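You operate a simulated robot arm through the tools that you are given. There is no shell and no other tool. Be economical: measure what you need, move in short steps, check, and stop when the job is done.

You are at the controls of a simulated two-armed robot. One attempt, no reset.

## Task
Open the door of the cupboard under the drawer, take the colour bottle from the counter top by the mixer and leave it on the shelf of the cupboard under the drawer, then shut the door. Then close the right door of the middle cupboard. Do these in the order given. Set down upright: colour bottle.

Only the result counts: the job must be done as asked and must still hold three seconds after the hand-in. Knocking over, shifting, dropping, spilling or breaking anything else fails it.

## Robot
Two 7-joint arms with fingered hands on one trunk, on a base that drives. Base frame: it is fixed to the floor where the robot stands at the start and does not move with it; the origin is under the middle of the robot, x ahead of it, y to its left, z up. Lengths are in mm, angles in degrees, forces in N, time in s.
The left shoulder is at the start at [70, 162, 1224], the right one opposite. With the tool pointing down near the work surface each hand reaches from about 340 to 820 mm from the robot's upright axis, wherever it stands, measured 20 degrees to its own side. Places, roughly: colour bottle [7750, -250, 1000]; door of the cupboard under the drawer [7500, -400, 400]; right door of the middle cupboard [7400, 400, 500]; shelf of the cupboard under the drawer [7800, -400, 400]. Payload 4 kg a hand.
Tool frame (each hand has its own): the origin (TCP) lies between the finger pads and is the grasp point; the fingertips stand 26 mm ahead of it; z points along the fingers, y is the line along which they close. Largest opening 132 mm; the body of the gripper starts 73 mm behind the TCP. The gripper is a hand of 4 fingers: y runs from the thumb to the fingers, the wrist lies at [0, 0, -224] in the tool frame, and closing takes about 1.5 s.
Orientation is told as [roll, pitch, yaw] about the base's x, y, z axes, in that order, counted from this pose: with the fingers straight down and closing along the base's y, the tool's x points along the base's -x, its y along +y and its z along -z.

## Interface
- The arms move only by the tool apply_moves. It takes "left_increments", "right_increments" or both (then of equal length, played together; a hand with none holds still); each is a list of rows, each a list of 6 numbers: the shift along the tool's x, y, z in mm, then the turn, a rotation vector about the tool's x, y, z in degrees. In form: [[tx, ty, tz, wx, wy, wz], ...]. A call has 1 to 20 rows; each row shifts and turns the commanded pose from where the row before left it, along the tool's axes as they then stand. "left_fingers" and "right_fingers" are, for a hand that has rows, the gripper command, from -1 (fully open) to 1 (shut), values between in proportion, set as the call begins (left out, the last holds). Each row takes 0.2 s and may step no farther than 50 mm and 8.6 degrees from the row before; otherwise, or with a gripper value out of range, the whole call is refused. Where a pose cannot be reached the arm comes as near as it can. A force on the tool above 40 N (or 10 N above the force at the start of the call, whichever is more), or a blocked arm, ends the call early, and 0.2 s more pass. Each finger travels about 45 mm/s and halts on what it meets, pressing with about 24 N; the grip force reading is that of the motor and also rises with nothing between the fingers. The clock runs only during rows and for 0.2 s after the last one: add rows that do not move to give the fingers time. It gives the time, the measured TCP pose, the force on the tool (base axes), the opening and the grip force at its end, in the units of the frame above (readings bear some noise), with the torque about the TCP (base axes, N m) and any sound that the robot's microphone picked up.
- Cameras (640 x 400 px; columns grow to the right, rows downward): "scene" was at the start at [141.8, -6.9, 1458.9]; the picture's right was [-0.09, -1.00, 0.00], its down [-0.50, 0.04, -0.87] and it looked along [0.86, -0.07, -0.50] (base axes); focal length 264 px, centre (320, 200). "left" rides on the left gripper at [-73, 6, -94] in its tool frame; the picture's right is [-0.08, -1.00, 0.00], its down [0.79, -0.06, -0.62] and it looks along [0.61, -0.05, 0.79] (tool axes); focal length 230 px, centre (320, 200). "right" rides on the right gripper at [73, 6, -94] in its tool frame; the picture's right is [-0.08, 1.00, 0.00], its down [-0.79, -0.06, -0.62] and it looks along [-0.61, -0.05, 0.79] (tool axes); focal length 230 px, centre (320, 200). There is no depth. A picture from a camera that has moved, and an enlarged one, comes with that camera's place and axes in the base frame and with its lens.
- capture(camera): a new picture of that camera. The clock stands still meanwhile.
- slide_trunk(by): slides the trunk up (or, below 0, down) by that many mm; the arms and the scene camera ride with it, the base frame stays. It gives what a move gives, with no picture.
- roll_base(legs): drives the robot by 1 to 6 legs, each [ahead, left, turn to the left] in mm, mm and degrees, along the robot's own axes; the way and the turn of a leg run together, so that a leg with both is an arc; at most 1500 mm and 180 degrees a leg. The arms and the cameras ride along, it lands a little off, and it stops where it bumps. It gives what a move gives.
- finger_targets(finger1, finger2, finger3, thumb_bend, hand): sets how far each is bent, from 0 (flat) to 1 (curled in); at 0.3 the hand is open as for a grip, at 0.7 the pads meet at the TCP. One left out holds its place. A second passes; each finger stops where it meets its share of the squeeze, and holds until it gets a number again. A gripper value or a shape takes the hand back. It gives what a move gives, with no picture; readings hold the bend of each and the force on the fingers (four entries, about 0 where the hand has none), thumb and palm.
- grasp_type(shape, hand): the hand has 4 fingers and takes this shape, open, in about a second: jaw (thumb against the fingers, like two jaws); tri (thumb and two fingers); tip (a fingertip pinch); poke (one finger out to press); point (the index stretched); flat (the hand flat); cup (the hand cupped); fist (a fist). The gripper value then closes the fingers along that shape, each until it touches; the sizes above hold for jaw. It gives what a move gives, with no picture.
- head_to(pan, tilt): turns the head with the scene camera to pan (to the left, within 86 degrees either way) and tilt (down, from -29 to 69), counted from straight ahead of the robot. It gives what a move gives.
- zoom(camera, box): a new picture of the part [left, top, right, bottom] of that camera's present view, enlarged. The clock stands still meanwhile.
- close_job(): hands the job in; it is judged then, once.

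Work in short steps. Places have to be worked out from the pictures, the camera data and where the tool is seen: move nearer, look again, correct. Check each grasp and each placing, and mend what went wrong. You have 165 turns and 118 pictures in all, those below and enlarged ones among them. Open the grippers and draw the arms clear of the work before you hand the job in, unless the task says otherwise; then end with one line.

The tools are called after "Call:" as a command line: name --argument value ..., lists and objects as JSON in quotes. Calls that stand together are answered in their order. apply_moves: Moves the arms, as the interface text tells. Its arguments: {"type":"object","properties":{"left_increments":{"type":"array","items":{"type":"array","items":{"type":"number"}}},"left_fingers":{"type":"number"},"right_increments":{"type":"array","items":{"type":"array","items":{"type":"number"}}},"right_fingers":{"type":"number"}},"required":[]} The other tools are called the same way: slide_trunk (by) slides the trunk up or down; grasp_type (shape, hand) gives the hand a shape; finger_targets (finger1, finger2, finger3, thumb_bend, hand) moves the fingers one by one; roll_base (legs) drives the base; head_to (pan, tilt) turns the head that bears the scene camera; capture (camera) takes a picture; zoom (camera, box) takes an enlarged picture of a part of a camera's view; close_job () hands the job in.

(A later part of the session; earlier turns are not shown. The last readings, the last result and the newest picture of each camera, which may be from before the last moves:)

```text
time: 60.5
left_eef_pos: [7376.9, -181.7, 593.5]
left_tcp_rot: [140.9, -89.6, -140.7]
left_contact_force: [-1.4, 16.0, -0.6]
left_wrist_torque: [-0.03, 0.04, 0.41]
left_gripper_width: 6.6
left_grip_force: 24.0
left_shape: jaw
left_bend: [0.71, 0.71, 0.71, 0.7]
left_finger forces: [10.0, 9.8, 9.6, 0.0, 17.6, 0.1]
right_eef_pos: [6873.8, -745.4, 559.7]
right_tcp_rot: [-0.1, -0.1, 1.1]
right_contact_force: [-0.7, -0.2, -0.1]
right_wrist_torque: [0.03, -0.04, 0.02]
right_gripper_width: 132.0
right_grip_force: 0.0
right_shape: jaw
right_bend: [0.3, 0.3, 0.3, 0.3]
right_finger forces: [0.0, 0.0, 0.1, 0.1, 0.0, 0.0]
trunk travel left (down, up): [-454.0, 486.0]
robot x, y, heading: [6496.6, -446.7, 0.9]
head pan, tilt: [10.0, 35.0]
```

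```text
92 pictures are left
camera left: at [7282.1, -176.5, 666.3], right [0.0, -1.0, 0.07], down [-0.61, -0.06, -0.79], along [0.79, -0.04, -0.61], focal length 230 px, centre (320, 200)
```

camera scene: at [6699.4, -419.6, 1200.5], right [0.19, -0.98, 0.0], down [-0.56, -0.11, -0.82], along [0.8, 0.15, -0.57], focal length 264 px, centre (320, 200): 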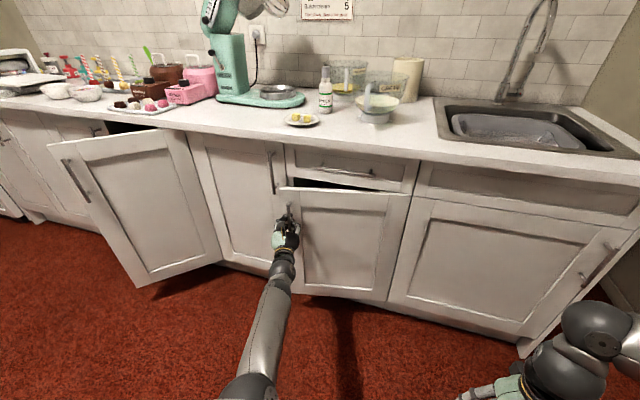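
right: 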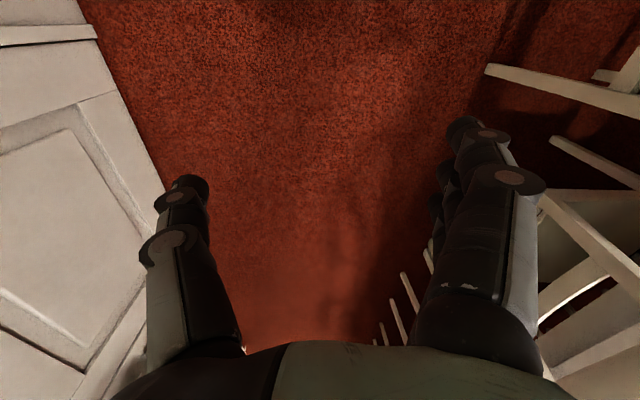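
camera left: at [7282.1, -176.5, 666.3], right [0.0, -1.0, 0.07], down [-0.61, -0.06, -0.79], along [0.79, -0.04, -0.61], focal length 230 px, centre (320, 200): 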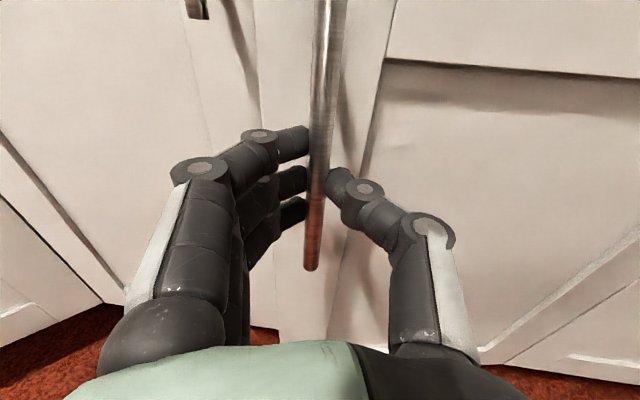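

Pulling by the base works well. I continue along the arc in steps.

Call:
roll_base --legs '[[-80, -24, 0]]'

Call:
roll_base --legs '[[-65, -36, 0]]'

Call:
capture --camera "left"

```text
time: 61.6
left_eef_pos: [7298.2, -207.4, 593.6]
left_tcp_rot: [119.0, -89.7, -118.6]
left_contact_force: [1.0, -1.8, -0.3]
left_wrist_torque: [-0.01, 0.02, 0.01]
left_gripper_width: 2.0
left_grip_force: 23.8
left_shape: jaw
left_bend: [0.73, 0.71, 0.73, 0.75]
left_finger forces: [0.0, 0.0, 0.1, 0.0, 1.2, 0.0]
right_eef_pos: [6795.7, -770.7, 558.4]
right_tcp_rot: [0.0, 0.0, 1.1]
right_contact_force: [0.4, -0.1, 0.7]
right_wrist_torque: [0.01, -0.02, 0.0]
right_gripper_width: 132.0
right_grip_force: 0.0
right_shape: jaw
right_bend: [0.3, 0.3, 0.3, 0.3]
right_finger forces: [0.0, 0.0, 0.0, 0.1, 0.1, 0.0]
trunk travel left (down, up): [-454.0, 486.0]
robot x, y, heading: [6420.4, -469.8, 1.2]
head pan, tilt: [10.0, 35.0]
```

```text
time: 62.6
left_eef_pos: [7231.2, -244.8, 593.0]
left_tcp_rot: [115.2, -89.7, -115.1]
left_contact_force: [-0.4, -1.1, -0.4]
left_wrist_torque: [-0.01, 0.03, 0.06]
left_gripper_width: 1.9
left_grip_force: 24.1
left_shape: jaw
left_bend: [0.73, 0.71, 0.73, 0.75]
left_finger forces: [0.1, 0.1, 0.0, 0.0, 0.1, 0.0]
right_eef_pos: [6730.4, -807.6, 559.2]
right_tcp_rot: [0.0, 0.0, 1.1]
right_contact_force: [0.2, -0.2, -0.5]
right_wrist_torque: [0.03, -0.05, -0.02]
right_gripper_width: 131.8
right_grip_force: 0.0
right_shape: jaw
right_bend: [0.3, 0.3, 0.3, 0.3]
right_finger forces: [0.0, 0.0, 0.0, 0.1, 0.0, 0.1]
trunk travel left (down, up): [-454.0, 486.0]
robot x, y, heading: [6355.5, -509.0, 0.9]
head pan, tilt: [10.0, 35.0]
```

```text
91 pictures are left
camera left: at [7137.6, -240.7, 665.7], right [0.0, -1.0, 0.07], down [-0.61, -0.06, -0.79], along [0.79, -0.04, -0.61], focal length 230 px, centre (320, 200)
```

left: 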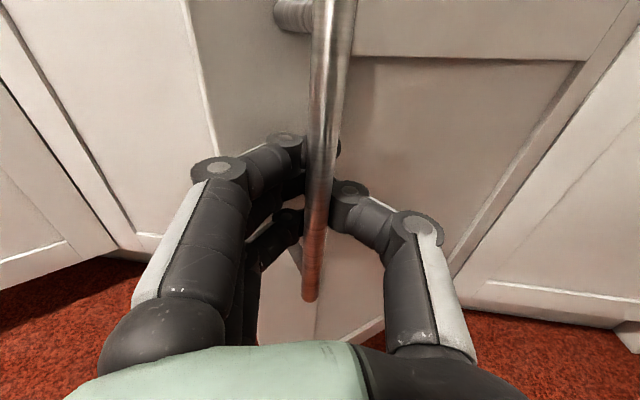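

Door ~30° open. I release the handle and back the hand off.

Call:
apply_moves --left_fingers -0.4 --left_increments '[[0, 0, 0, 0, 0, 0], [0, 0, 0, 0, 0, 0], [0, 0, 0, 0, 0, 0], [0, 0, 0, 0, 0, 0], [0, 0, 0, 0, 0, 0], [0, 0, -20, 0, 0, 0], [0, 0, -30, 0, 0, 0], [0, 0, -30, 0, 0, 0]]'

Call:
capture --camera "left"

Call:
capture --camera "scene"

```text
time: 64.4
left_eef_pos: [7152.1, -244.5, 594.6]
left_tcp_rot: [118.4, -89.7, -118.3]
left_contact_force: [-0.8, -0.4, -0.5]
left_wrist_torque: [-0.03, 0.02, -0.01]
left_gripper_width: 92.0
left_grip_force: 0.0
left_shape: jaw
left_bend: [0.68, 0.68, 0.68, 0.64]
left_finger forces: [0.0, 0.0, 0.1, 0.0, 0.1, 0.0]
right_eef_pos: [6728.9, -807.1, 559.1]
right_tcp_rot: [-0.1, 0.1, 1.1]
right_contact_force: [0.4, -0.2, -0.5]
right_wrist_torque: [-0.01, -0.05, 0.03]
right_gripper_width: 131.9
right_grip_force: 0.0
right_shape: jaw
right_bend: [0.3, 0.3, 0.3, 0.3]
right_finger forces: [0.1, 0.0, 0.0, 0.0, 0.0, 0.1]
trunk travel left (down, up): [-454.0, 486.0]
robot x, y, heading: [6353.7, -505.6, 0.7]
head pan, tilt: [10.0, 35.0]
```

```text
90 pictures are left
camera left: at [7057.2, -241.1, 666.4], right [0.0, -1.0, 0.07], down [-0.61, -0.06, -0.79], along [0.79, -0.04, -0.61], focal length 230 px, centre (320, 200)
```

left: 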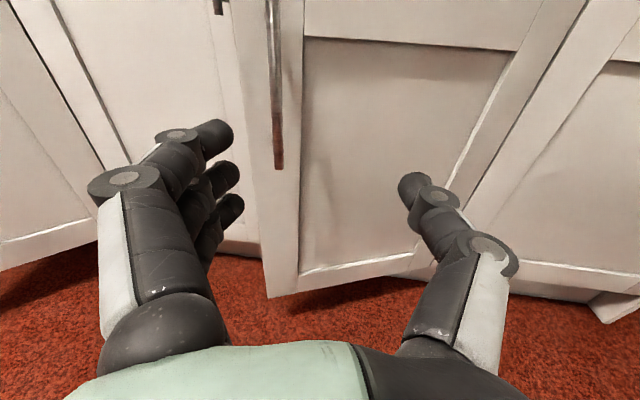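

```text
89 pictures are left
camera scene: at [6493.5, -489.2, 1201.0], right [0.19, -0.98, 0.0], down [-0.56, -0.11, -0.82], along [0.8, 0.16, -0.57], focal length 264 px, centre (320, 200)
```

scene: 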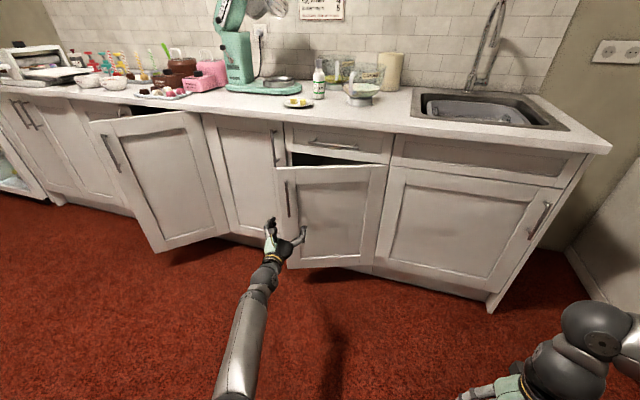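

The door stands at ~20° (handle ≈[7298,-199]). The right hand can naturally point left while pulling, so I'll use it: left hand withdraws, base moves up, right hand turns forward.

Call:
apply_moves --left_increments '[[0, 10, -45, 0, 0, 0], [0, 20, -45, 0, 0, 0], [0, 25, -45, 0, 0, 0], [0, 25, -45, 0, 0, 0], [0, 20, -45, 0, 0, 0], [0, 20, -40, 0, 0, 0]]'

Call:
roll_base --legs '[[230, 60, 0]]'

Call:
apply_moves --right_increments '[[-40, 10, 0, 0, 0, 0], [-40, 20, 0, 0, 0, 0], [0, 10, 0, 0, -8.5, 0], [0, 0, 0, 0, -8.5, 0], [0, 0, 0, 0, -8.5, 0], [0, 0, 0, 0, -8.5, 0], [0, 0, 0, 0, -8.5, 0], [0, 0, 0, 0, -8.5, 0], [0, 0, 0, 0, -8.5, 0], [0, 0, 0, 0, -8.5, 0], [0, 0, 0, 0, -8.5, 0], [0, 0, 0, 0, -8.5, 0], [0, 0, 0, 0, -5, 0]]'

Call:
capture --camera "scene"

Call:
capture --camera "right"

```text
refused: row 3 steps farther than a row can; nothing moved
```

```text
time: 66.2
left_eef_pos: [7379.6, -181.7, 591.9]
left_tcp_rot: [98.9, -89.7, -98.7]
left_contact_force: [-0.4, 0.4, 0.6]
left_wrist_torque: [0.01, -0.02, 0.02]
left_gripper_width: 92.2
left_grip_force: 0.0
left_shape: jaw
left_bend: [0.68, 0.68, 0.68, 0.64]
left_finger forces: [0.0, 0.0, 0.1, 0.0, 0.1, 0.0]
right_eef_pos: [6959.1, -743.6, 558.5]
right_tcp_rot: [0.1, 0.0, 1.0]
right_contact_force: [1.4, 0.0, 0.5]
right_wrist_torque: [-0.03, 0.0, -0.03]
right_gripper_width: 131.9
right_grip_force: 0.0
right_shape: jaw
right_bend: [0.3, 0.3, 0.3, 0.3]
right_finger forces: [0.0, 0.0, 0.1, 0.0, 0.1, 0.0]
trunk travel left (down, up): [-454.0, 486.0]
robot x, y, heading: [6586.0, -442.9, 1.0]
head pan, tilt: [10.0, 35.0]
```

```text
time: 69.0
left_eef_pos: [7380.6, -182.3, 592.6]
left_tcp_rot: [109.2, -89.7, -109.1]
left_contact_force: [-0.3, 0.6, 0.0]
left_wrist_torque: [-0.02, 0.0, -0.01]
left_gripper_width: 92.3
left_grip_force: 0.0
left_shape: jaw
left_bend: [0.68, 0.68, 0.68, 0.64]
left_finger forces: [0.0, 0.0, 0.1, 0.1, 0.0, 0.0]
right_eef_pos: [7036.3, -701.5, 558.6]
right_tcp_rot: [-112.8, -89.9, 113.9]
right_contact_force: [-0.6, 0.2, -0.2]
right_wrist_torque: [0.03, 0.02, -0.02]
right_gripper_width: 132.0
right_grip_force: 0.1
right_shape: jaw
right_bend: [0.3, 0.3, 0.3, 0.3]
right_finger forces: [0.0, 0.0, 0.1, 0.0, 0.0, 0.1]
trunk travel left (down, up): [-454.0, 486.0]
robot x, y, heading: [6581.4, -445.2, 1.2]
head pan, tilt: [10.0, 35.0]
```

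```text
88 pictures are left
camera scene: at [6721.9, -425.2, 1200.9], right [0.19, -0.98, 0.0], down [-0.56, -0.11, -0.82], along [0.8, 0.16, -0.57], focal length 264 px, centre (320, 200)
```

scene: 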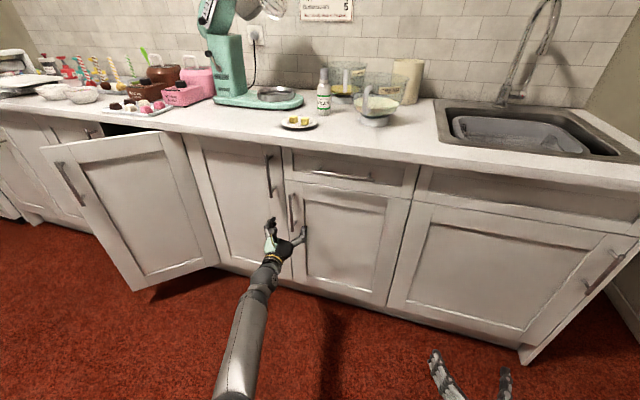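

```text
87 pictures are left
camera right: at [6942.6, -697.7, 485.1], right [-0.02, 1.0, 0.08], down [-0.62, -0.07, 0.78], along [0.79, -0.03, 0.62], focal length 230 px, centre (320, 200)
```

right: 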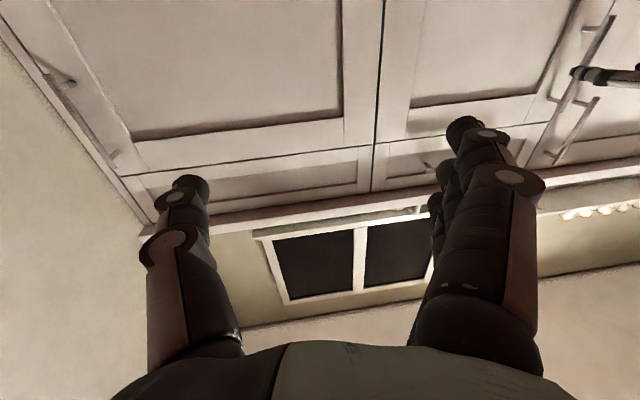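

The first call was refused and the left hand pushed the door shut again. I withdraw the left hand now, with legal steps.

Call:
apply_moves --left_increments '[[0, 0, -45, 0, 0, 0], [0, 0, -45, 0, 0, 0], [0, 15, -45, 0, 0, 0], [0, 15, -45, 0, 0, 0], [0, 20, -45, 0, 0, 0], [0, 20, -45, 0, 0, 0], [0, 20, -40, 0, 0, 0], [0, 20, -40, 0, 0, 0]]'

```text
time: 70.8
left_eef_pos: [7029.5, -72.7, 593.1]
left_tcp_rot: [127.5, -89.8, -127.5]
left_contact_force: [0.3, 0.0, -0.1]
left_wrist_torque: [0.02, -0.03, 0.01]
left_gripper_width: 92.4
left_grip_force: 0.1
left_shape: jaw
left_bend: [0.68, 0.68, 0.68, 0.64]
left_finger forces: [0.0, 0.0, 0.0, 0.1, 0.0, 0.0]
right_eef_pos: [7036.5, -702.3, 558.7]
right_tcp_rot: [-64.8, -90.0, 66.0]
right_contact_force: [0.1, -1.2, -0.4]
right_wrist_torque: [-0.01, 0.01, -0.02]
right_gripper_width: 131.9
right_grip_force: 0.0
right_shape: jaw
right_bend: [0.3, 0.3, 0.3, 0.3]
right_finger forces: [0.1, 0.1, 0.0, 0.0, 0.0, 0.1]
trunk travel left (down, up): [-454.0, 486.0]
robot x, y, heading: [6588.1, -445.0, 1.1]
head pan, tilt: [10.0, 35.0]
```

I lower the trunk, and strafe the base left/forward a bit so the right hand reaches the handle comfortably.

Call:
slide_trunk --by -130

Call:
roll_base --legs '[[70, 130, 0]]'

Call:
apply_moves --right_increments '[[-15, 45, 10, 0, 0, 0], [-15, 45, 10, 0, 0, 0], [-15, 45, 10, 0, 0, 0], [-15, 45, 10, 0, 0, 0], [-15, 45, 10, 0, 0, 0], [-15, 45, 10, 0, 0, 0], [-15, 40, 10, 0, 0, 0], [-15, 40, 10, 0, 0, 0], [-15, 20, 20, 0, 0, 0]]'

Call:
capture --camera "right"

Call:
capture --camera "scene"

```text
time: 72.4
left_eef_pos: [7030.2, -71.9, 462.6]
left_tcp_rot: [111.3, -89.6, -111.0]
left_contact_force: [-0.5, 0.2, 0.5]
left_wrist_torque: [0.01, 0.01, -0.02]
left_gripper_width: 92.4
left_grip_force: 0.0
left_shape: jaw
left_bend: [0.68, 0.68, 0.68, 0.64]
left_finger forces: [0.1, 0.0, 0.0, 0.0, 0.0, 0.0]
right_eef_pos: [7036.2, -702.3, 429.6]
right_tcp_rot: [-47.4, -90.0, 48.5]
right_contact_force: [0.5, -0.1, 0.3]
right_wrist_torque: [0.01, -0.01, -0.01]
right_gripper_width: 131.7
right_grip_force: 0.0
right_shape: jaw
right_bend: [0.3, 0.3, 0.3, 0.3]
right_finger forces: [0.0, 0.0, 0.1, 0.0, 0.1, 0.0]
trunk travel left (down, up): [-324.0, 616.0]
robot x, y, heading: [6582.3, -442.3, 1.0]
head pan, tilt: [10.0, 35.0]
```

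```text
time: 73.7
left_eef_pos: [7096.3, 57.7, 463.0]
left_tcp_rot: [109.7, -89.7, -109.6]
left_contact_force: [-0.2, 1.1, -0.6]
left_wrist_torque: [-0.01, 0.0, -0.02]
left_gripper_width: 92.1
left_grip_force: 0.0
left_shape: jaw
left_bend: [0.68, 0.68, 0.68, 0.64]
left_finger forces: [0.1, 0.0, 0.1, 0.0, 0.0, 0.0]
right_eef_pos: [7103.9, -572.3, 428.6]
right_tcp_rot: [-51.1, -89.9, 52.1]
right_contact_force: [-0.4, -0.4, -0.5]
right_wrist_torque: [0.01, -0.03, 0.02]
right_gripper_width: 131.8
right_grip_force: 0.0
right_shape: jaw
right_bend: [0.3, 0.3, 0.3, 0.3]
right_finger forces: [0.1, 0.0, 0.0, 0.0, 0.0, 0.1]
trunk travel left (down, up): [-324.0, 616.0]
robot x, y, heading: [6651.9, -314.7, 1.3]
head pan, tilt: [10.0, 35.0]
```

```text
time: 75.9
left_eef_pos: [7095.9, 56.4, 462.6]
left_tcp_rot: [106.2, -89.7, -106.0]
left_contact_force: [0.5, -0.2, 0.1]
left_wrist_torque: [0.03, 0.0, 0.03]
left_gripper_width: 92.1
left_grip_force: 0.0
left_shape: jaw
left_bend: [0.68, 0.68, 0.68, 0.64]
left_finger forces: [0.1, 0.0, 0.1, 0.0, 0.0, 0.0]
right_eef_pos: [7192.7, -238.3, 513.4]
right_tcp_rot: [-82.3, -82.6, 83.7]
right_contact_force: [0.4, -0.9, -0.3]
right_wrist_torque: [-0.01, -0.02, 0.02]
right_gripper_width: 132.1
right_grip_force: 0.0
right_shape: jaw
right_bend: [0.3, 0.3, 0.3, 0.3]
right_finger forces: [0.2, 0.1, 0.0, 0.1, 0.0, 0.1]
trunk travel left (down, up): [-324.0, 616.0]
robot x, y, heading: [6652.4, -316.0, 0.9]
head pan, tilt: [10.0, 35.0]
stopped in row 9 (right hand): the arm was blocked; the commanded pose is now the measured one
```

```text
86 pictures are left
camera right: at [7097.6, -244.1, 442.1], right [-0.03, 1.0, -0.05], down [-0.6, 0.03, 0.8], along [0.8, 0.05, 0.6], focal length 230 px, centre (320, 200)
```

right: 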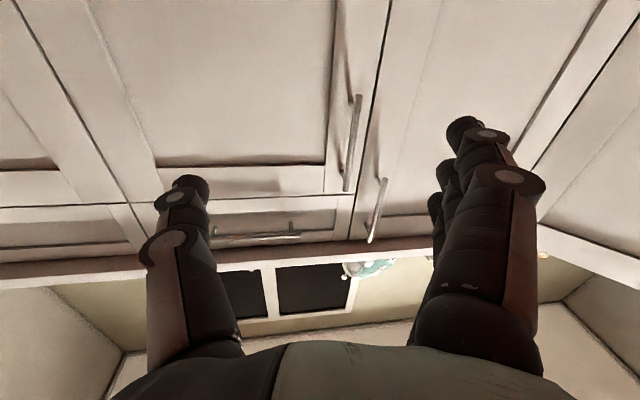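

```text
85 pictures are left
camera scene: at [6788.4, -296.6, 1070.9], right [0.19, -0.98, 0.0], down [-0.56, -0.11, -0.82], along [0.8, 0.16, -0.57], focal length 264 px, centre (320, 200)
```

scene: 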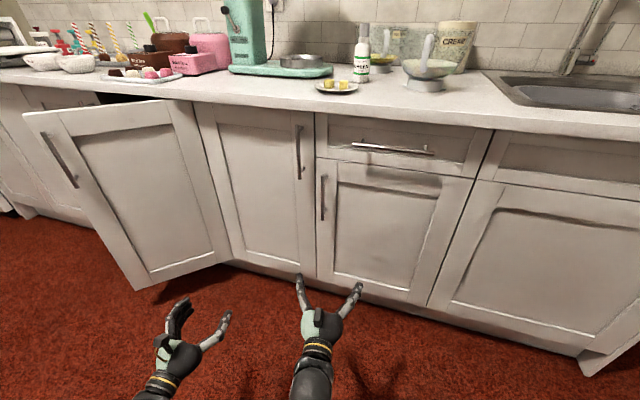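

The posture limit appears when pointing straight while reaching across; turning the right hand leftwards should relax it. I turn it by ~24° and see.

Call:
apply_moves --right_increments '[[0, 0, 0, -8, 0, 0], [0, 0, 0, -8, 0, 0], [0, 0, 0, -8, 0, 0], [0, 0, 0, 0, 0, 0]]'

Call:
capture --camera "right"

```text
time: 76.9
left_eef_pos: [7096.1, 57.5, 461.4]
left_tcp_rot: [108.2, -89.7, -108.1]
left_contact_force: [-0.3, -0.5, -0.2]
left_wrist_torque: [0.01, -0.03, -0.04]
left_gripper_width: 92.2
left_grip_force: 0.0
left_shape: jaw
left_bend: [0.68, 0.68, 0.68, 0.64]
left_finger forces: [0.1, 0.0, 0.1, 0.0, 0.0, 0.0]
right_eef_pos: [7192.2, -236.3, 516.1]
right_tcp_rot: [-57.8, -82.7, 83.5]
right_contact_force: [-0.7, -0.2, 0.4]
right_wrist_torque: [-0.02, 0.01, 0.01]
right_gripper_width: 131.7
right_grip_force: 0.2
right_shape: jaw
right_bend: [0.3, 0.3, 0.3, 0.3]
right_finger forces: [0.1, 0.1, 0.0, 0.0, 0.1, 0.0]
trunk travel left (down, up): [-324.0, 616.0]
robot x, y, heading: [6650.9, -314.3, 1.3]
head pan, tilt: [10.0, 35.0]
```

```text
84 pictures are left
camera right: at [7104.5, -280.6, 448.0], right [-0.43, 0.9, -0.03], down [-0.52, -0.22, 0.83], along [0.74, 0.37, 0.56], focal length 230 px, centre (320, 200)
```

right: 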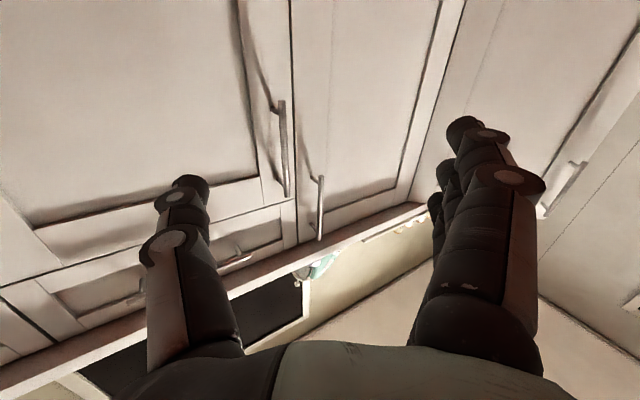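

The right hand follows at yaw 25°. I level it and bring it to ~60 mm short of the handle at z≈590, fingers half closed.

Call:
apply_moves --right_fingers -0.1 --right_increments '[[-10, 0, 0, 0, -2, 3], [-10, 0, 0, 0, -2, 3], [-11, -9, 30, 0, 0, 0], [-11, -9, 30, 0, 0, 0], [-11, -9, 30, 0, 0, 0], [-11, -9, 30, 0, 0, 0], [-10, -9, 30, 0, 0, 0], [0, 0, 20, 0, 0, 0], [0, 0, 0, 0, 0, 0]]'

Call:
capture --camera "right"

Call:
zoom --camera "scene" --box '[220, 100, 460, 250]'

```text
time: 78.9
left_eef_pos: [7096.1, 57.1, 461.5]
left_tcp_rot: [108.7, -89.7, -108.6]
left_contact_force: [-0.2, 0.1, 0.0]
left_wrist_torque: [-0.01, -0.02, 0.0]
left_gripper_width: 92.3
left_grip_force: 0.0
left_shape: jaw
left_bend: [0.68, 0.68, 0.68, 0.64]
left_finger forces: [0.1, 0.0, 0.1, 0.0, 0.0, 0.0]
right_eef_pos: [7365.6, -204.0, 589.8]
right_tcp_rot: [-116.8, -89.8, 142.3]
right_contact_force: [0.0, 0.3, -0.2]
right_wrist_torque: [-0.02, 0.03, -0.01]
right_gripper_width: 73.2
right_grip_force: 0.1
right_shape: jaw
right_bend: [0.72, 0.72, 0.72, 0.7]
right_finger forces: [0.1, 0.0, 0.1, 0.1, 0.1, 0.0]
trunk travel left (down, up): [-324.0, 616.0]
robot x, y, heading: [6652.3, -315.5, 1.3]
head pan, tilt: [10.0, 35.0]
```

```text
83 pictures are left
camera right: at [7278.7, -238.3, 516.0], right [-0.43, 0.9, 0.07], down [-0.53, -0.32, 0.78], along [0.73, 0.3, 0.62], focal length 230 px, centre (320, 200)
```

right: 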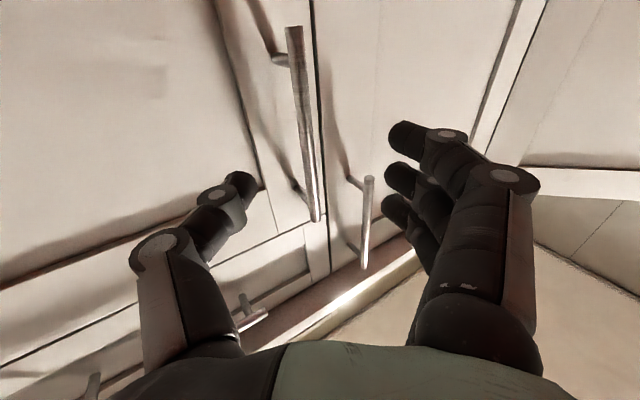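

```text
2.67 times, centred on (340, 175) of scene
camera zoom: at [6788.4, -296.5, 1070.9], right [0.19, -0.98, 0.0], down [-0.56, -0.11, -0.82], along [0.8, 0.16, -0.57], focal length 703 px, centre (267, 267)
```

zoom: 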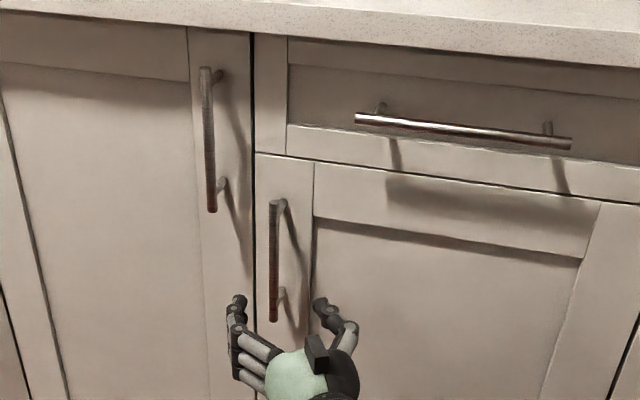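

Handle is centred between thumb and fingers; I advance 74 mm and grip.

Call:
apply_moves --right_increments '[[0, -3, 25, 0, 0, 0], [0, -4, 25, 0, 0, 0], [0, 0, 24, 0, 0, 0], [0, 0, 0, 0, 0, 0]]'

Call:
apply_moves --right_fingers 1 --right_increments '[[0, 0, 0, 0, 0, 0], [0, 0, 0, 0, 0, 0], [0, 0, 0, 0, 0, 0], [0, 0, 0, 0, 0, 0], [0, 0, 0, 0, 0, 0], [0, 0, 0, 0, 0, 0], [0, 0, 0, 0, 0, 0], [0, 0, 0, 0, 0, 0]]'

Call:
capture --camera "right"

```text
time: 79.9
left_eef_pos: [7095.9, 56.6, 462.2]
left_tcp_rot: [108.7, -89.7, -108.4]
left_contact_force: [0.0, 0.4, -0.2]
left_wrist_torque: [0.02, 0.01, 0.0]
left_gripper_width: 92.4
left_grip_force: 0.0
left_shape: jaw
left_bend: [0.68, 0.68, 0.68, 0.64]
left_finger forces: [0.1, 0.1, 0.0, 0.0, 0.0, 0.0]
right_eef_pos: [7435.9, -176.7, 591.3]
right_tcp_rot: [-122.6, -89.7, 148.2]
right_contact_force: [1.2, 0.6, 0.6]
right_wrist_torque: [0.02, 0.0, -0.01]
right_gripper_width: 73.2
right_grip_force: 0.1
right_shape: jaw
right_bend: [0.72, 0.72, 0.72, 0.7]
right_finger forces: [0.1, 0.1, 0.0, 0.0, 0.0, 0.1]
trunk travel left (down, up): [-324.0, 616.0]
robot x, y, heading: [6651.0, -317.8, 1.3]
head pan, tilt: [10.0, 35.0]
```

```text
time: 81.7
left_eef_pos: [7095.3, 57.6, 461.0]
left_tcp_rot: [109.1, -89.7, -108.8]
left_contact_force: [-0.8, 0.3, -0.1]
left_wrist_torque: [0.03, 0.01, -0.01]
left_gripper_width: 92.0
left_grip_force: 0.1
left_shape: jaw
left_bend: [0.68, 0.68, 0.68, 0.64]
left_finger forces: [0.0, 0.0, 0.1, 0.1, 0.0, 0.0]
right_eef_pos: [7435.0, -176.4, 590.9]
right_tcp_rot: [-117.2, -89.7, 142.9]
right_contact_force: [-0.4, 3.0, 0.3]
right_wrist_torque: [0.02, 0.02, 0.05]
right_gripper_width: 6.4
right_grip_force: 23.7
right_shape: jaw
right_bend: [0.68, 0.68, 0.68, 0.7]
right_finger forces: [7.4, 7.3, 7.3, 0.1, 21.1, 0.1]
trunk travel left (down, up): [-324.0, 616.0]
robot x, y, heading: [6652.7, -314.3, 1.4]
head pan, tilt: [10.0, 35.0]
```

```text
81 pictures are left
camera right: at [7348.1, -211.6, 517.6], right [-0.43, 0.9, 0.07], down [-0.53, -0.32, 0.78], along [0.73, 0.3, 0.62], focal length 230 px, centre (320, 200)
```

right: 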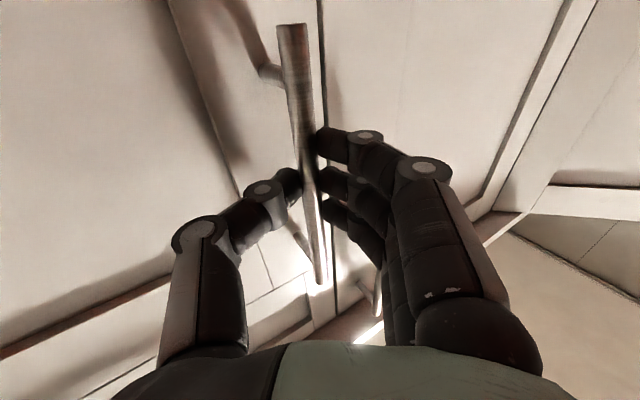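

Gripped (6.4 mm). I pull along the arc, 3° per row.

Call:
apply_moves --right_increments '[[0, 6.8, -20.7, -3, 0, 0], [0, 6.8, -20.7, -3, 0, 0], [0, 6.8, -20.7, -3, 0, 0], [0, 6.8, -20.7, -3, 0, 0]]'

```text
time: 82.7
left_eef_pos: [7095.7, 57.8, 462.5]
left_tcp_rot: [128.4, -89.9, -128.1]
left_contact_force: [-0.3, 0.6, 0.3]
left_wrist_torque: [0.01, 0.0, 0.0]
left_gripper_width: 91.9
left_grip_force: 0.1
left_shape: jaw
left_bend: [0.68, 0.68, 0.68, 0.64]
left_finger forces: [0.0, 0.0, 0.0, 0.0, 0.1, 0.0]
right_eef_pos: [7347.4, -191.6, 591.6]
right_tcp_rot: [-121.0, -89.6, 158.8]
right_contact_force: [-3.8, 18.2, 6.4]
right_wrist_torque: [0.07, -0.1, 0.38]
right_gripper_width: 4.9
right_grip_force: 24.3
right_shape: jaw
right_bend: [0.67, 0.67, 0.67, 0.7]
right_finger forces: [10.1, 10.2, 10.2, 0.0, 16.0, 0.1]
trunk travel left (down, up): [-324.0, 616.0]
robot x, y, heading: [6650.9, -312.7, 1.3]
head pan, tilt: [10.0, 35.0]
```

Works smoothly; a +y force suggests a slightly larger radius, so I adjust and continue.

Call:
apply_moves --right_increments '[[0, 9.5, -20.5, -3, 0, 0], [0, 8, -20.5, -3, 0, 0], [0, 8, -20.5, -3, 0, 0], [0, 8, -20.5, -3, 0, 0], [0, 8, -20.5, -3, 0, 0]]'

```text
time: 83.9
left_eef_pos: [7094.5, 56.9, 462.1]
left_tcp_rot: [136.9, -89.7, -136.7]
left_contact_force: [0.1, -0.4, -0.8]
left_wrist_torque: [0.0, -0.01, 0.02]
left_gripper_width: 92.3
left_grip_force: 0.0
left_shape: jaw
left_bend: [0.68, 0.68, 0.68, 0.64]
left_finger forces: [0.0, 0.0, 0.0, 0.0, 0.0, 0.1]
right_eef_pos: [7245.9, -235.2, 591.1]
right_tcp_rot: [-125.1, -89.5, 177.7]
right_contact_force: [-9.7, 17.8, 12.9]
right_wrist_torque: [0.16, -0.11, 0.42]
right_gripper_width: 4.6
right_grip_force: 24.1
right_shape: jaw
right_bend: [0.66, 0.66, 0.66, 0.7]
right_finger forces: [10.5, 10.5, 10.7, 0.1, 14.8, 0.0]
trunk travel left (down, up): [-324.0, 616.0]
robot x, y, heading: [6648.6, -318.6, 1.5]
head pan, tilt: [10.0, 35.0]
```

Still a little outward load; I add a small outward correction and continue to ~48°.

Call:
apply_moves --right_increments '[[0, 13, -19, -3, 0, 0], [0, 9, -20.3, -3, 0, 0], [0, 9, -20.3, -3, 0, 0], [0, 9, -20.3, -3, 0, 0], [0, 9, -20.3, -3, 0, 0], [0, 9, -20.3, -3, 0, 0], [0, 9, -20.3, -3, 0, 0]]'

Call:
capture --camera "scene"

```text
time: 85.5
left_eef_pos: [7096.4, 56.6, 463.1]
left_tcp_rot: [104.1, -89.7, -103.9]
left_contact_force: [0.1, 1.0, -0.9]
left_wrist_torque: [0.0, 0.01, 0.0]
left_gripper_width: 92.3
left_grip_force: 0.0
left_shape: jaw
left_bend: [0.68, 0.68, 0.68, 0.64]
left_finger forces: [0.0, 0.1, 0.1, 0.1, 0.0, 0.0]
right_eef_pos: [7125.4, -328.9, 590.1]
right_tcp_rot: [-98.4, -89.6, 171.3]
right_contact_force: [16.8, -14.0, 13.1]
right_wrist_torque: [0.16, -0.15, -0.49]
right_gripper_width: 7.6
right_grip_force: 24.3
right_shape: jaw
right_bend: [0.69, 0.69, 0.69, 0.71]
right_finger forces: [4.8, 4.9, 4.8, 0.0, 31.5, 0.0]
trunk travel left (down, up): [-324.0, 616.0]
robot x, y, heading: [6651.3, -312.8, 1.3]
head pan, tilt: [10.0, 35.0]
```

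```text
80 pictures are left
camera scene: at [6788.7, -298.1, 1070.9], right [0.19, -0.98, 0.0], down [-0.56, -0.11, -0.82], along [0.8, 0.16, -0.57], focal length 264 px, centre (320, 200)
```

scene: 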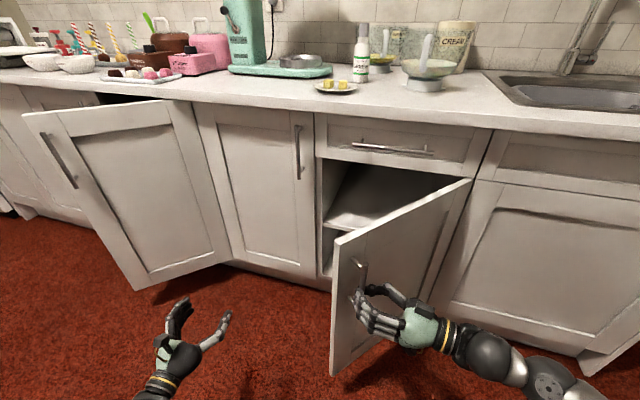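

Door ~48° open, shelf visible. I continue with slightly less outward shift.

Call:
apply_moves --right_increments '[[0, 3, -21, -3, 0, 0], [0, 7.5, -20.5, -3, 0, 0], [0, 7.5, -20.5, -3, 0, 0], [0, 7.5, -20.5, -3, 0, 0], [0, 7.5, -20.5, -3, 0, 0]]'

```text
time: 86.7
left_eef_pos: [7095.5, 56.2, 461.4]
left_tcp_rot: [110.6, -89.7, -110.2]
left_contact_force: [-0.4, -0.2, -0.1]
left_wrist_torque: [0.02, 0.03, 0.01]
left_gripper_width: 92.6
left_grip_force: 0.0
left_shape: jaw
left_bend: [0.68, 0.68, 0.68, 0.64]
left_finger forces: [0.1, 0.1, 0.0, 0.0, 0.0, 0.0]
right_eef_pos: [7071.3, -422.9, 590.8]
right_tcp_rot: [-95.5, -89.5, -175.9]
right_contact_force: [11.3, -5.2, 18.0]
right_wrist_torque: [0.26, -0.2, -0.31]
right_gripper_width: 7.7
right_grip_force: 23.9
right_shape: jaw
right_bend: [0.69, 0.69, 0.69, 0.71]
right_finger forces: [5.7, 5.7, 5.6, 0.0, 27.6, 0.0]
trunk travel left (down, up): [-324.0, 616.0]
robot x, y, heading: [6651.1, -315.5, 1.2]
head pan, tilt: [10.0, 35.0]
```

Call:
apply_moves --right_increments '[[2, 4, -21, -3, 0, 0], [0, 7.2, -20.5, -3, 0, 0], [0, 7.2, -20.5, -3, 0, 0], [0, 7.2, -20.5, -3, 0, 0], [0, 7.2, -20.5, -3, 0, 0], [0, 7.2, -20.5, -3, 0, 0]]'

Call:
capture --camera "scene"

```text
time: 88.1
left_eef_pos: [7094.9, 57.0, 463.0]
left_tcp_rot: [126.5, -89.7, -126.4]
left_contact_force: [0.0, -0.4, 0.4]
left_wrist_torque: [0.01, 0.02, -0.01]
left_gripper_width: 92.2
left_grip_force: 0.0
left_shape: jaw
left_bend: [0.68, 0.68, 0.68, 0.64]
left_finger forces: [0.0, 0.0, 0.0, 0.0, 0.0, 0.1]
right_eef_pos: [7045.9, -548.4, 588.8]
right_tcp_rot: [-50.5, -89.6, 157.0]
right_contact_force: [-6.8, 0.1, 13.9]
right_wrist_torque: [0.22, 0.03, 0.14]
right_gripper_width: 6.4
right_grip_force: 24.1
right_shape: jaw
right_bend: [0.68, 0.68, 0.68, 0.71]
right_finger forces: [8.2, 8.1, 8.1, 0.0, 21.2, 0.0]
trunk travel left (down, up): [-324.0, 616.0]
robot x, y, heading: [6651.0, -314.9, 1.3]
head pan, tilt: [10.0, 35.0]
```

```text
79 pictures are left
camera scene: at [6786.8, -296.1, 1071.0], right [0.19, -0.98, 0.0], down [-0.56, -0.11, -0.82], along [0.8, 0.16, -0.57], focal length 264 px, centre (320, 200)
```

scene: 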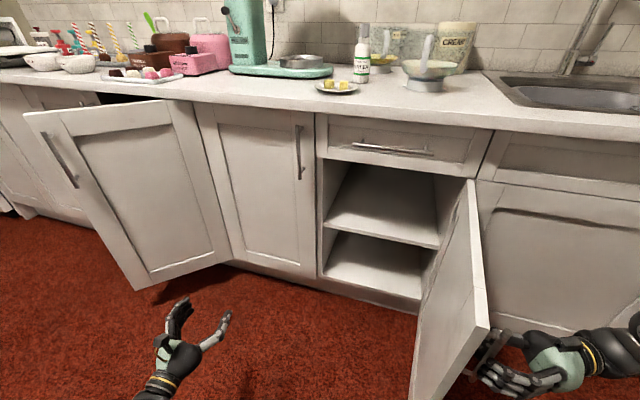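

Door is ~80° open and the two-level interior is visible. I release with the right hand and back it off to the right.

Call:
apply_moves --right_fingers -0.2 --right_increments '[[0, 0, 0, 0, 0, 0], [0, 0, 0, 0, 0, 0], [0, 0, 0, 0, 0, 0], [0, 0, 0, 0, 0, 0], [0, 0, 0, 0, 0, 0], [0, 0, -20, 0, 0, 0], [0, 0, -25, 0, 0, 0], [0, 0, -25, 0, 0, 0], [0, 0, -25, 0, 0, 0]]'

Call:
head_to --pan 0 --tilt 45

Call:
capture --camera "scene"

```text
time: 90.1
left_eef_pos: [7095.0, 56.7, 461.6]
left_tcp_rot: [108.2, -89.7, -108.0]
left_contact_force: [0.1, -0.5, 0.7]
left_wrist_torque: [0.0, 0.02, -0.01]
left_gripper_width: 92.1
left_grip_force: 0.1
left_shape: jaw
left_bend: [0.68, 0.68, 0.68, 0.64]
left_finger forces: [0.1, 0.1, 0.0, 0.0, 0.1, 0.0]
right_eef_pos: [7071.8, -640.2, 588.2]
right_tcp_rot: [-50.1, -89.7, 156.6]
right_contact_force: [-0.6, 0.0, -0.3]
right_wrist_torque: [-0.03, 0.02, -0.01]
right_gripper_width: 79.0
right_grip_force: 0.1
right_shape: jaw
right_bend: [0.71, 0.71, 0.71, 0.71]
right_finger forces: [0.0, 0.1, 0.1, 0.0, 0.0, 0.0]
trunk travel left (down, up): [-324.0, 616.0]
robot x, y, heading: [6651.2, -312.0, 0.9]
head pan, tilt: [10.0, 35.0]
```

```text
time: 90.8
left_eef_pos: [7095.2, 57.1, 461.5]
left_tcp_rot: [108.7, -89.8, -108.5]
left_contact_force: [0.3, 1.1, -0.4]
left_wrist_torque: [0.02, -0.01, 0.0]
left_gripper_width: 92.1
left_grip_force: 0.0
left_shape: jaw
left_bend: [0.68, 0.68, 0.68, 0.64]
left_finger forces: [0.1, 0.0, 0.1, 0.1, 0.0, 0.1]
right_eef_pos: [7071.5, -639.8, 587.9]
right_tcp_rot: [-39.4, -89.7, 145.9]
right_contact_force: [-0.7, -0.8, -0.2]
right_wrist_torque: [0.0, -0.02, 0.04]
right_gripper_width: 78.8
right_grip_force: 0.0
right_shape: jaw
right_bend: [0.71, 0.71, 0.71, 0.71]
right_finger forces: [0.0, 0.0, 0.0, 0.0, 0.0, 0.0]
trunk travel left (down, up): [-324.0, 616.0]
robot x, y, heading: [6648.2, -317.3, 1.1]
head pan, tilt: [0.0, 45.0]
```

```text
78 pictures are left
camera scene: at [6783.3, -312.1, 1056.1], right [0.02, -1.0, 0.0], down [-0.71, -0.01, -0.71], along [0.71, 0.01, -0.71], focal length 264 px, centre (320, 200)
```

scene: 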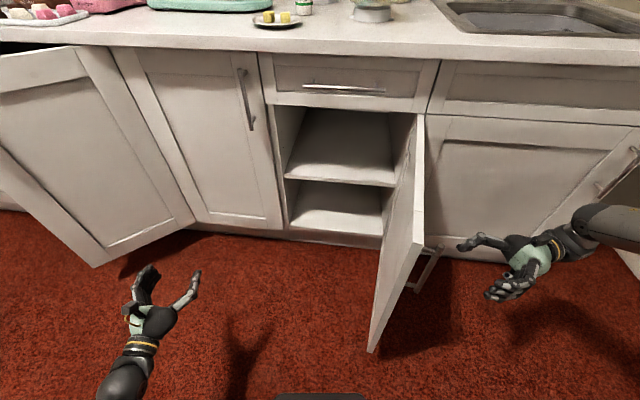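

Shelf front edge ≈ z 440–477, opening top ≈ 726. Now the bottle: I raise the trunk so both hands are above the door, then shift the base forward-left.

Call:
slide_trunk --by 330

Call:
roll_base --legs '[[60, 90, 0]]'

Call:
head_to --pan 0 --tilt 40

Call:
capture --camera "scene"

```text
time: 94.1
left_eef_pos: [7096.3, 57.6, 792.1]
left_tcp_rot: [107.7, -89.7, -107.6]
left_contact_force: [-0.3, -0.2, -0.3]
left_wrist_torque: [0.01, 0.0, 0.02]
left_gripper_width: 91.9
left_grip_force: 0.1
left_shape: jaw
left_bend: [0.68, 0.68, 0.68, 0.64]
left_finger forces: [0.0, 0.1, 0.0, 0.0, 0.1, 0.0]
right_eef_pos: [7072.5, -640.0, 917.6]
right_tcp_rot: [-37.8, -89.6, 144.4]
right_contact_force: [0.0, -1.5, 0.2]
right_wrist_torque: [-0.02, 0.04, -0.03]
right_gripper_width: 78.7
right_grip_force: 0.0
right_shape: jaw
right_bend: [0.71, 0.71, 0.71, 0.71]
right_finger forces: [0.0, 0.0, 0.0, 0.1, 0.1, 0.1]
trunk travel left (down, up): [-654.0, 286.0]
robot x, y, heading: [6647.2, -317.2, 1.3]
head pan, tilt: [0.0, 45.0]
```

```text
time: 95.3
left_eef_pos: [7153.9, 148.2, 790.9]
left_tcp_rot: [106.8, -89.7, -106.6]
left_contact_force: [0.2, -0.1, -1.0]
left_wrist_torque: [0.0, 0.0, -0.01]
left_gripper_width: 92.2
left_grip_force: 0.0
left_shape: jaw
left_bend: [0.68, 0.68, 0.68, 0.64]
left_finger forces: [0.1, 0.0, 0.0, 0.0, 0.0, 0.1]
right_eef_pos: [7129.8, -548.0, 917.7]
right_tcp_rot: [-31.7, -89.6, 138.2]
right_contact_force: [0.4, -0.1, 0.0]
right_wrist_torque: [-0.02, -0.04, 0.0]
right_gripper_width: 79.0
right_grip_force: 0.1
right_shape: jaw
right_bend: [0.71, 0.71, 0.71, 0.71]
right_finger forces: [0.1, 0.0, 0.0, 0.0, 0.0, 0.1]
trunk travel left (down, up): [-654.0, 286.0]
robot x, y, heading: [6709.2, -221.5, 1.1]
head pan, tilt: [0.0, 45.0]
```

```text
time: 95.9
left_eef_pos: [7153.9, 147.8, 792.3]
left_tcp_rot: [108.9, -89.7, -108.8]
left_contact_force: [0.0, 1.0, -1.3]
left_wrist_torque: [-0.02, 0.01, -0.01]
left_gripper_width: 92.1
left_grip_force: 0.0
left_shape: jaw
left_bend: [0.68, 0.68, 0.68, 0.64]
left_finger forces: [0.1, 0.0, 0.0, 0.0, 0.0, 0.0]
right_eef_pos: [7129.6, -548.0, 918.0]
right_tcp_rot: [-31.7, -89.7, 138.1]
right_contact_force: [0.1, -0.1, 0.6]
right_wrist_torque: [-0.01, 0.01, -0.02]
right_gripper_width: 78.7
right_grip_force: 0.1
right_shape: jaw
right_bend: [0.71, 0.71, 0.71, 0.71]
right_finger forces: [0.1, 0.1, 0.1, 0.1, 0.0, 0.0]
trunk travel left (down, up): [-654.0, 286.0]
robot x, y, heading: [6704.9, -225.7, 1.2]
head pan, tilt: [0.0, 40.0]
```

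```text
77 pictures are left
camera scene: at [6844.7, -220.3, 1393.3], right [0.02, -1.0, 0.0], down [-0.64, -0.01, -0.77], along [0.77, 0.01, -0.64], focal length 264 px, centre (320, 200)
```

scene: 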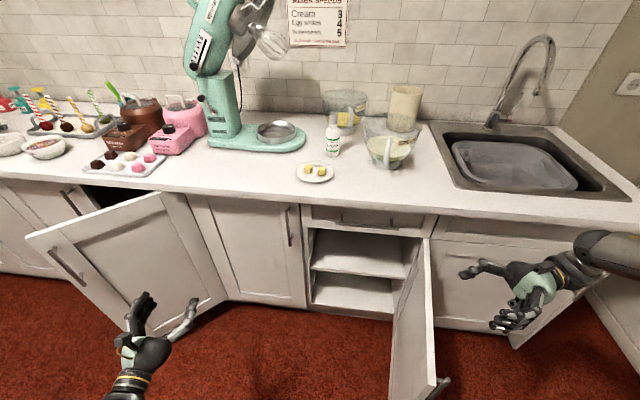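

Bottle base triangulates to ≈[7668,-252,915], body radius ~20. I bring the left hand up, across and tilt it 30° down in front of the bottle, above the truffle plate.

Call:
apply_moves --left_fingers -0.15 --left_increments '[[-40, 0, 0, 0, 0, 0], [-40, 0, 0, 0, 0, 0], [-40, -20, 0, 0, 0, 0], [-30, -35, 0, 0, 0, 0], [-25, -40, 0, 0, 0, 0], [-25, -40, 0, 0, 0, 0], [-25, -40, 0, 0, 0, 0], [-25, -40, 0, 0, 0, 0], [0, -45, 0, 0, 0, 0], [0, -45, 0, 0, 0, 0], [0, -45, 0, 0, 0, 0], [0, -45, 0, 0, 0, 0], [0, 0, 0, 0, 7.5, 0], [0, 0, 0, 0, 7.5, 0], [0, 0, 0, 0, 7.5, 0], [0, 0, 0, 0, 7.5, 0], [-22, 0, 39, 0, 0, 0], [-22, 0, 39, 0, 0, 0], [-22, 0, 39, 0, 0, 0], [-22, 0, 39, 0, 0, 0]]'

Call:
capture --camera "left"

Call:
capture --camera "scene"

```text
time: 97.2
left_eef_pos: [7171.0, 55.2, 967.2]
left_tcp_rot: [92.0, -79.3, -96.8]
left_contact_force: [0.3, 0.0, -0.8]
left_wrist_torque: [-0.03, 0.03, -0.02]
left_gripper_width: 76.1
left_grip_force: 0.0
left_shape: jaw
left_bend: [0.72, 0.72, 0.72, 0.7]
left_finger forces: [0.1, 0.1, 0.1, 0.1, 0.0, 0.1]
left hand out of reach, approached as far as the arm can: row 5, 6
right_eef_pos: [7129.8, -546.2, 918.1]
right_tcp_rot: [-13.3, -89.7, 119.9]
right_contact_force: [0.3, 1.1, 0.0]
right_wrist_torque: [-0.02, 0.01, -0.01]
right_gripper_width: 78.7
right_grip_force: 0.1
right_shape: jaw
right_bend: [0.71, 0.71, 0.71, 0.71]
right_finger forces: [0.1, 0.0, 0.0, 0.1, 0.0, 0.1]
trunk travel left (down, up): [-654.0, 286.0]
robot x, y, heading: [6709.9, -225.3, 1.2]
head pan, tilt: [0.0, 40.0]
stopped in row 6 (left hand): the arm was blocked; the commanded pose is now the measured one
```

```text
76 pictures are left
camera left: at [7076.1, 55.2, 1039.6], right [-0.09, -0.99, -0.11], down [-0.6, 0.14, -0.79], along [0.79, 0.0, -0.61], focal length 230 px, centre (320, 200)
```

left: 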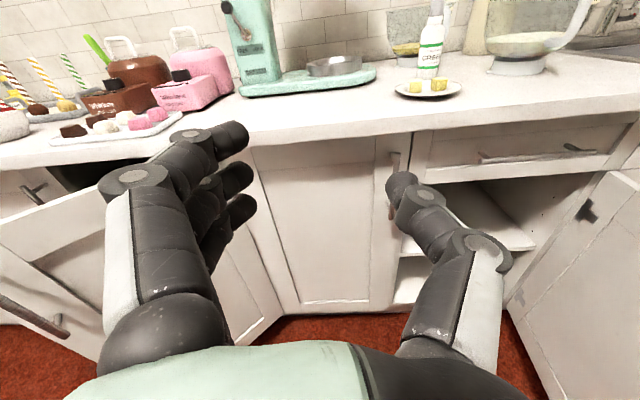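

```text
75 pictures are left
camera scene: at [6844.5, -217.1, 1393.1], right [0.02, -1.0, 0.0], down [-0.64, -0.01, -0.77], along [0.77, 0.01, -0.64], focal length 264 px, centre (320, 200)
```

scene: 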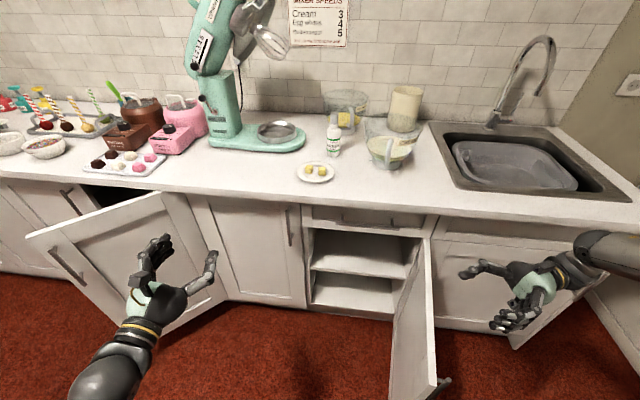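

Posture limit again; the left hand prefers pointing inward. I undo the roll, tilt it down 30° and yaw it slightly right.

Call:
apply_moves --left_increments '[[0, 0, 10, 3, 7, -2.75], [0, 0, 10, 3, 7, -2.75], [0, 0, 10, 3, 7, -2.75], [0, 0, 10, 3, 7, -2.75], [0, 0, 0, 0, 0, 0]]'

Call:
capture --camera "left"

```text
time: 97.8
left_eef_pos: [7188.4, 88.0, 959.6]
left_tcp_rot: [49.9, -69.5, -58.1]
left_contact_force: [-0.1, -0.3, -0.5]
left_wrist_torque: [0.02, 0.01, -0.05]
left_gripper_width: 76.2
left_grip_force: 0.0
left_shape: jaw
left_bend: [0.72, 0.72, 0.72, 0.7]
left_finger forces: [0.0, 0.0, 0.1, 0.1, 0.0, 0.1]
left hand out of reach, approached as far as the arm can: row 1
right_eef_pos: [7129.8, -548.4, 917.0]
right_tcp_rot: [-10.9, -89.8, 117.5]
right_contact_force: [-0.1, 0.8, -1.0]
right_wrist_torque: [0.01, -0.03, -0.04]
right_gripper_width: 78.8
right_grip_force: 0.1
right_shape: jaw
right_bend: [0.71, 0.71, 0.71, 0.71]
right_finger forces: [0.0, 0.0, 0.0, 0.0, 0.0, 0.1]
trunk travel left (down, up): [-654.0, 286.0]
robot x, y, heading: [6710.0, -228.2, 1.1]
head pan, tilt: [0.0, 40.0]
stopped in row 2 (left hand): the arm was blocked; the commanded pose is now the measured one
```

```text
74 pictures are left
camera left: at [7112.2, 81.4, 1050.6], right [-0.15, -0.97, -0.19], down [-0.75, 0.24, -0.61], along [0.64, 0.05, -0.77], focal length 230 px, centre (320, 200)
```

left: 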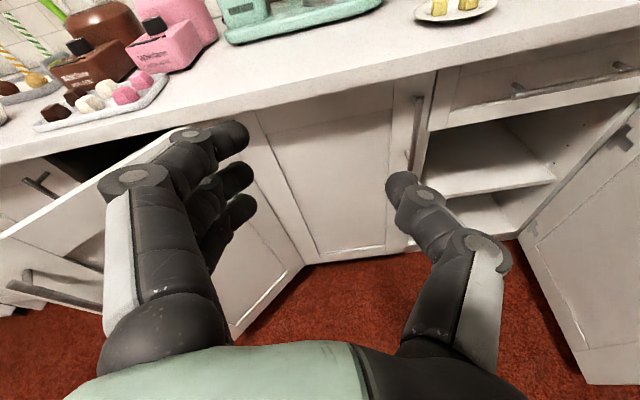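

The arm is at a joint limit when the hand is near shoulder height. I raise the trunk, lower the hand relative to it, and straighten it.

Call:
slide_trunk --by 260

Call:
apply_moves --left_increments '[[37, -11, 9, 0, 0, 0], [37, -11, 9, 0, 0, 0], [37, -11, 9, 0, 0, 0], [30, -8, 7, 0, 0, 0], [0, 0, 0, 2.6, 5.2, -4.5], [0, 0, 0, 2.6, 5.2, -4.5], [0, 0, 0, 2.6, 5.2, -4.5]]'

Call:
capture --camera "left"

```text
time: 100.4
left_eef_pos: [7187.3, 87.5, 1220.1]
left_tcp_rot: [50.0, -69.7, -58.2]
left_contact_force: [0.7, -0.4, 0.1]
left_wrist_torque: [-0.01, 0.02, 0.01]
left_gripper_width: 76.0
left_grip_force: 0.1
left_shape: jaw
left_bend: [0.72, 0.72, 0.72, 0.7]
left_finger forces: [0.0, 0.1, 0.0, 0.1, 0.1, 0.1]
right_eef_pos: [7129.7, -547.9, 1177.4]
right_tcp_rot: [-33.3, -89.9, 139.7]
right_contact_force: [1.0, 0.6, -0.4]
right_wrist_torque: [-0.01, 0.0, 0.02]
right_gripper_width: 78.6
right_grip_force: 0.0
right_shape: jaw
right_bend: [0.71, 0.71, 0.71, 0.71]
right_finger forces: [0.1, 0.0, 0.0, 0.1, 0.1, 0.0]
trunk travel left (down, up): [-914.0, 26.0]
robot x, y, heading: [6709.6, -221.8, 1.3]
head pan, tilt: [0.0, 40.0]
```

```text
time: 102.0
left_eef_pos: [7187.2, 88.7, 1068.7]
left_tcp_rot: [0.0, -60.4, -12.4]
left_contact_force: [-0.1, 0.3, 0.0]
left_wrist_torque: [-0.02, 0.02, -0.01]
left_gripper_width: 76.0
left_grip_force: 0.1
left_shape: jaw
left_bend: [0.72, 0.72, 0.72, 0.7]
left_finger forces: [0.0, 0.0, 0.0, 0.0, 0.0, 0.0]
right_eef_pos: [7129.5, -546.0, 1177.1]
right_tcp_rot: [-18.0, -89.7, 124.6]
right_contact_force: [-0.1, -0.5, -0.9]
right_wrist_torque: [-0.03, 0.01, 0.0]
right_gripper_width: 78.8
right_grip_force: 0.2
right_shape: jaw
right_bend: [0.71, 0.71, 0.71, 0.71]
right_finger forces: [0.1, 0.0, 0.0, 0.0, 0.0, 0.0]
trunk travel left (down, up): [-914.0, 26.0]
robot x, y, heading: [6710.0, -225.9, 1.3]
head pan, tilt: [0.0, 40.0]
```

```text
73 pictures are left
camera left: at [7143.5, 102.6, 1178.1], right [-0.18, -0.98, 0.07], down [-0.92, 0.14, -0.38], along [0.36, -0.13, -0.92], focal length 230 px, centre (320, 200)
```

left: 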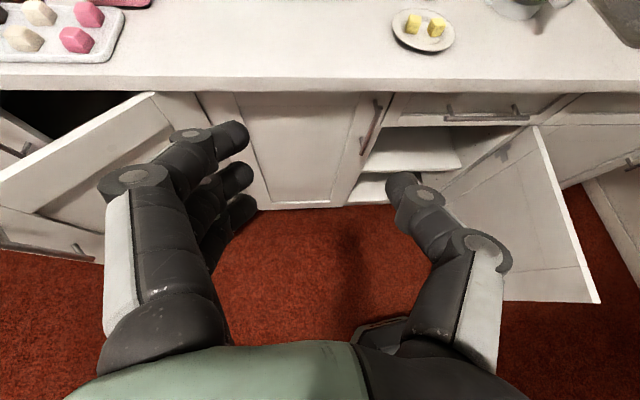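

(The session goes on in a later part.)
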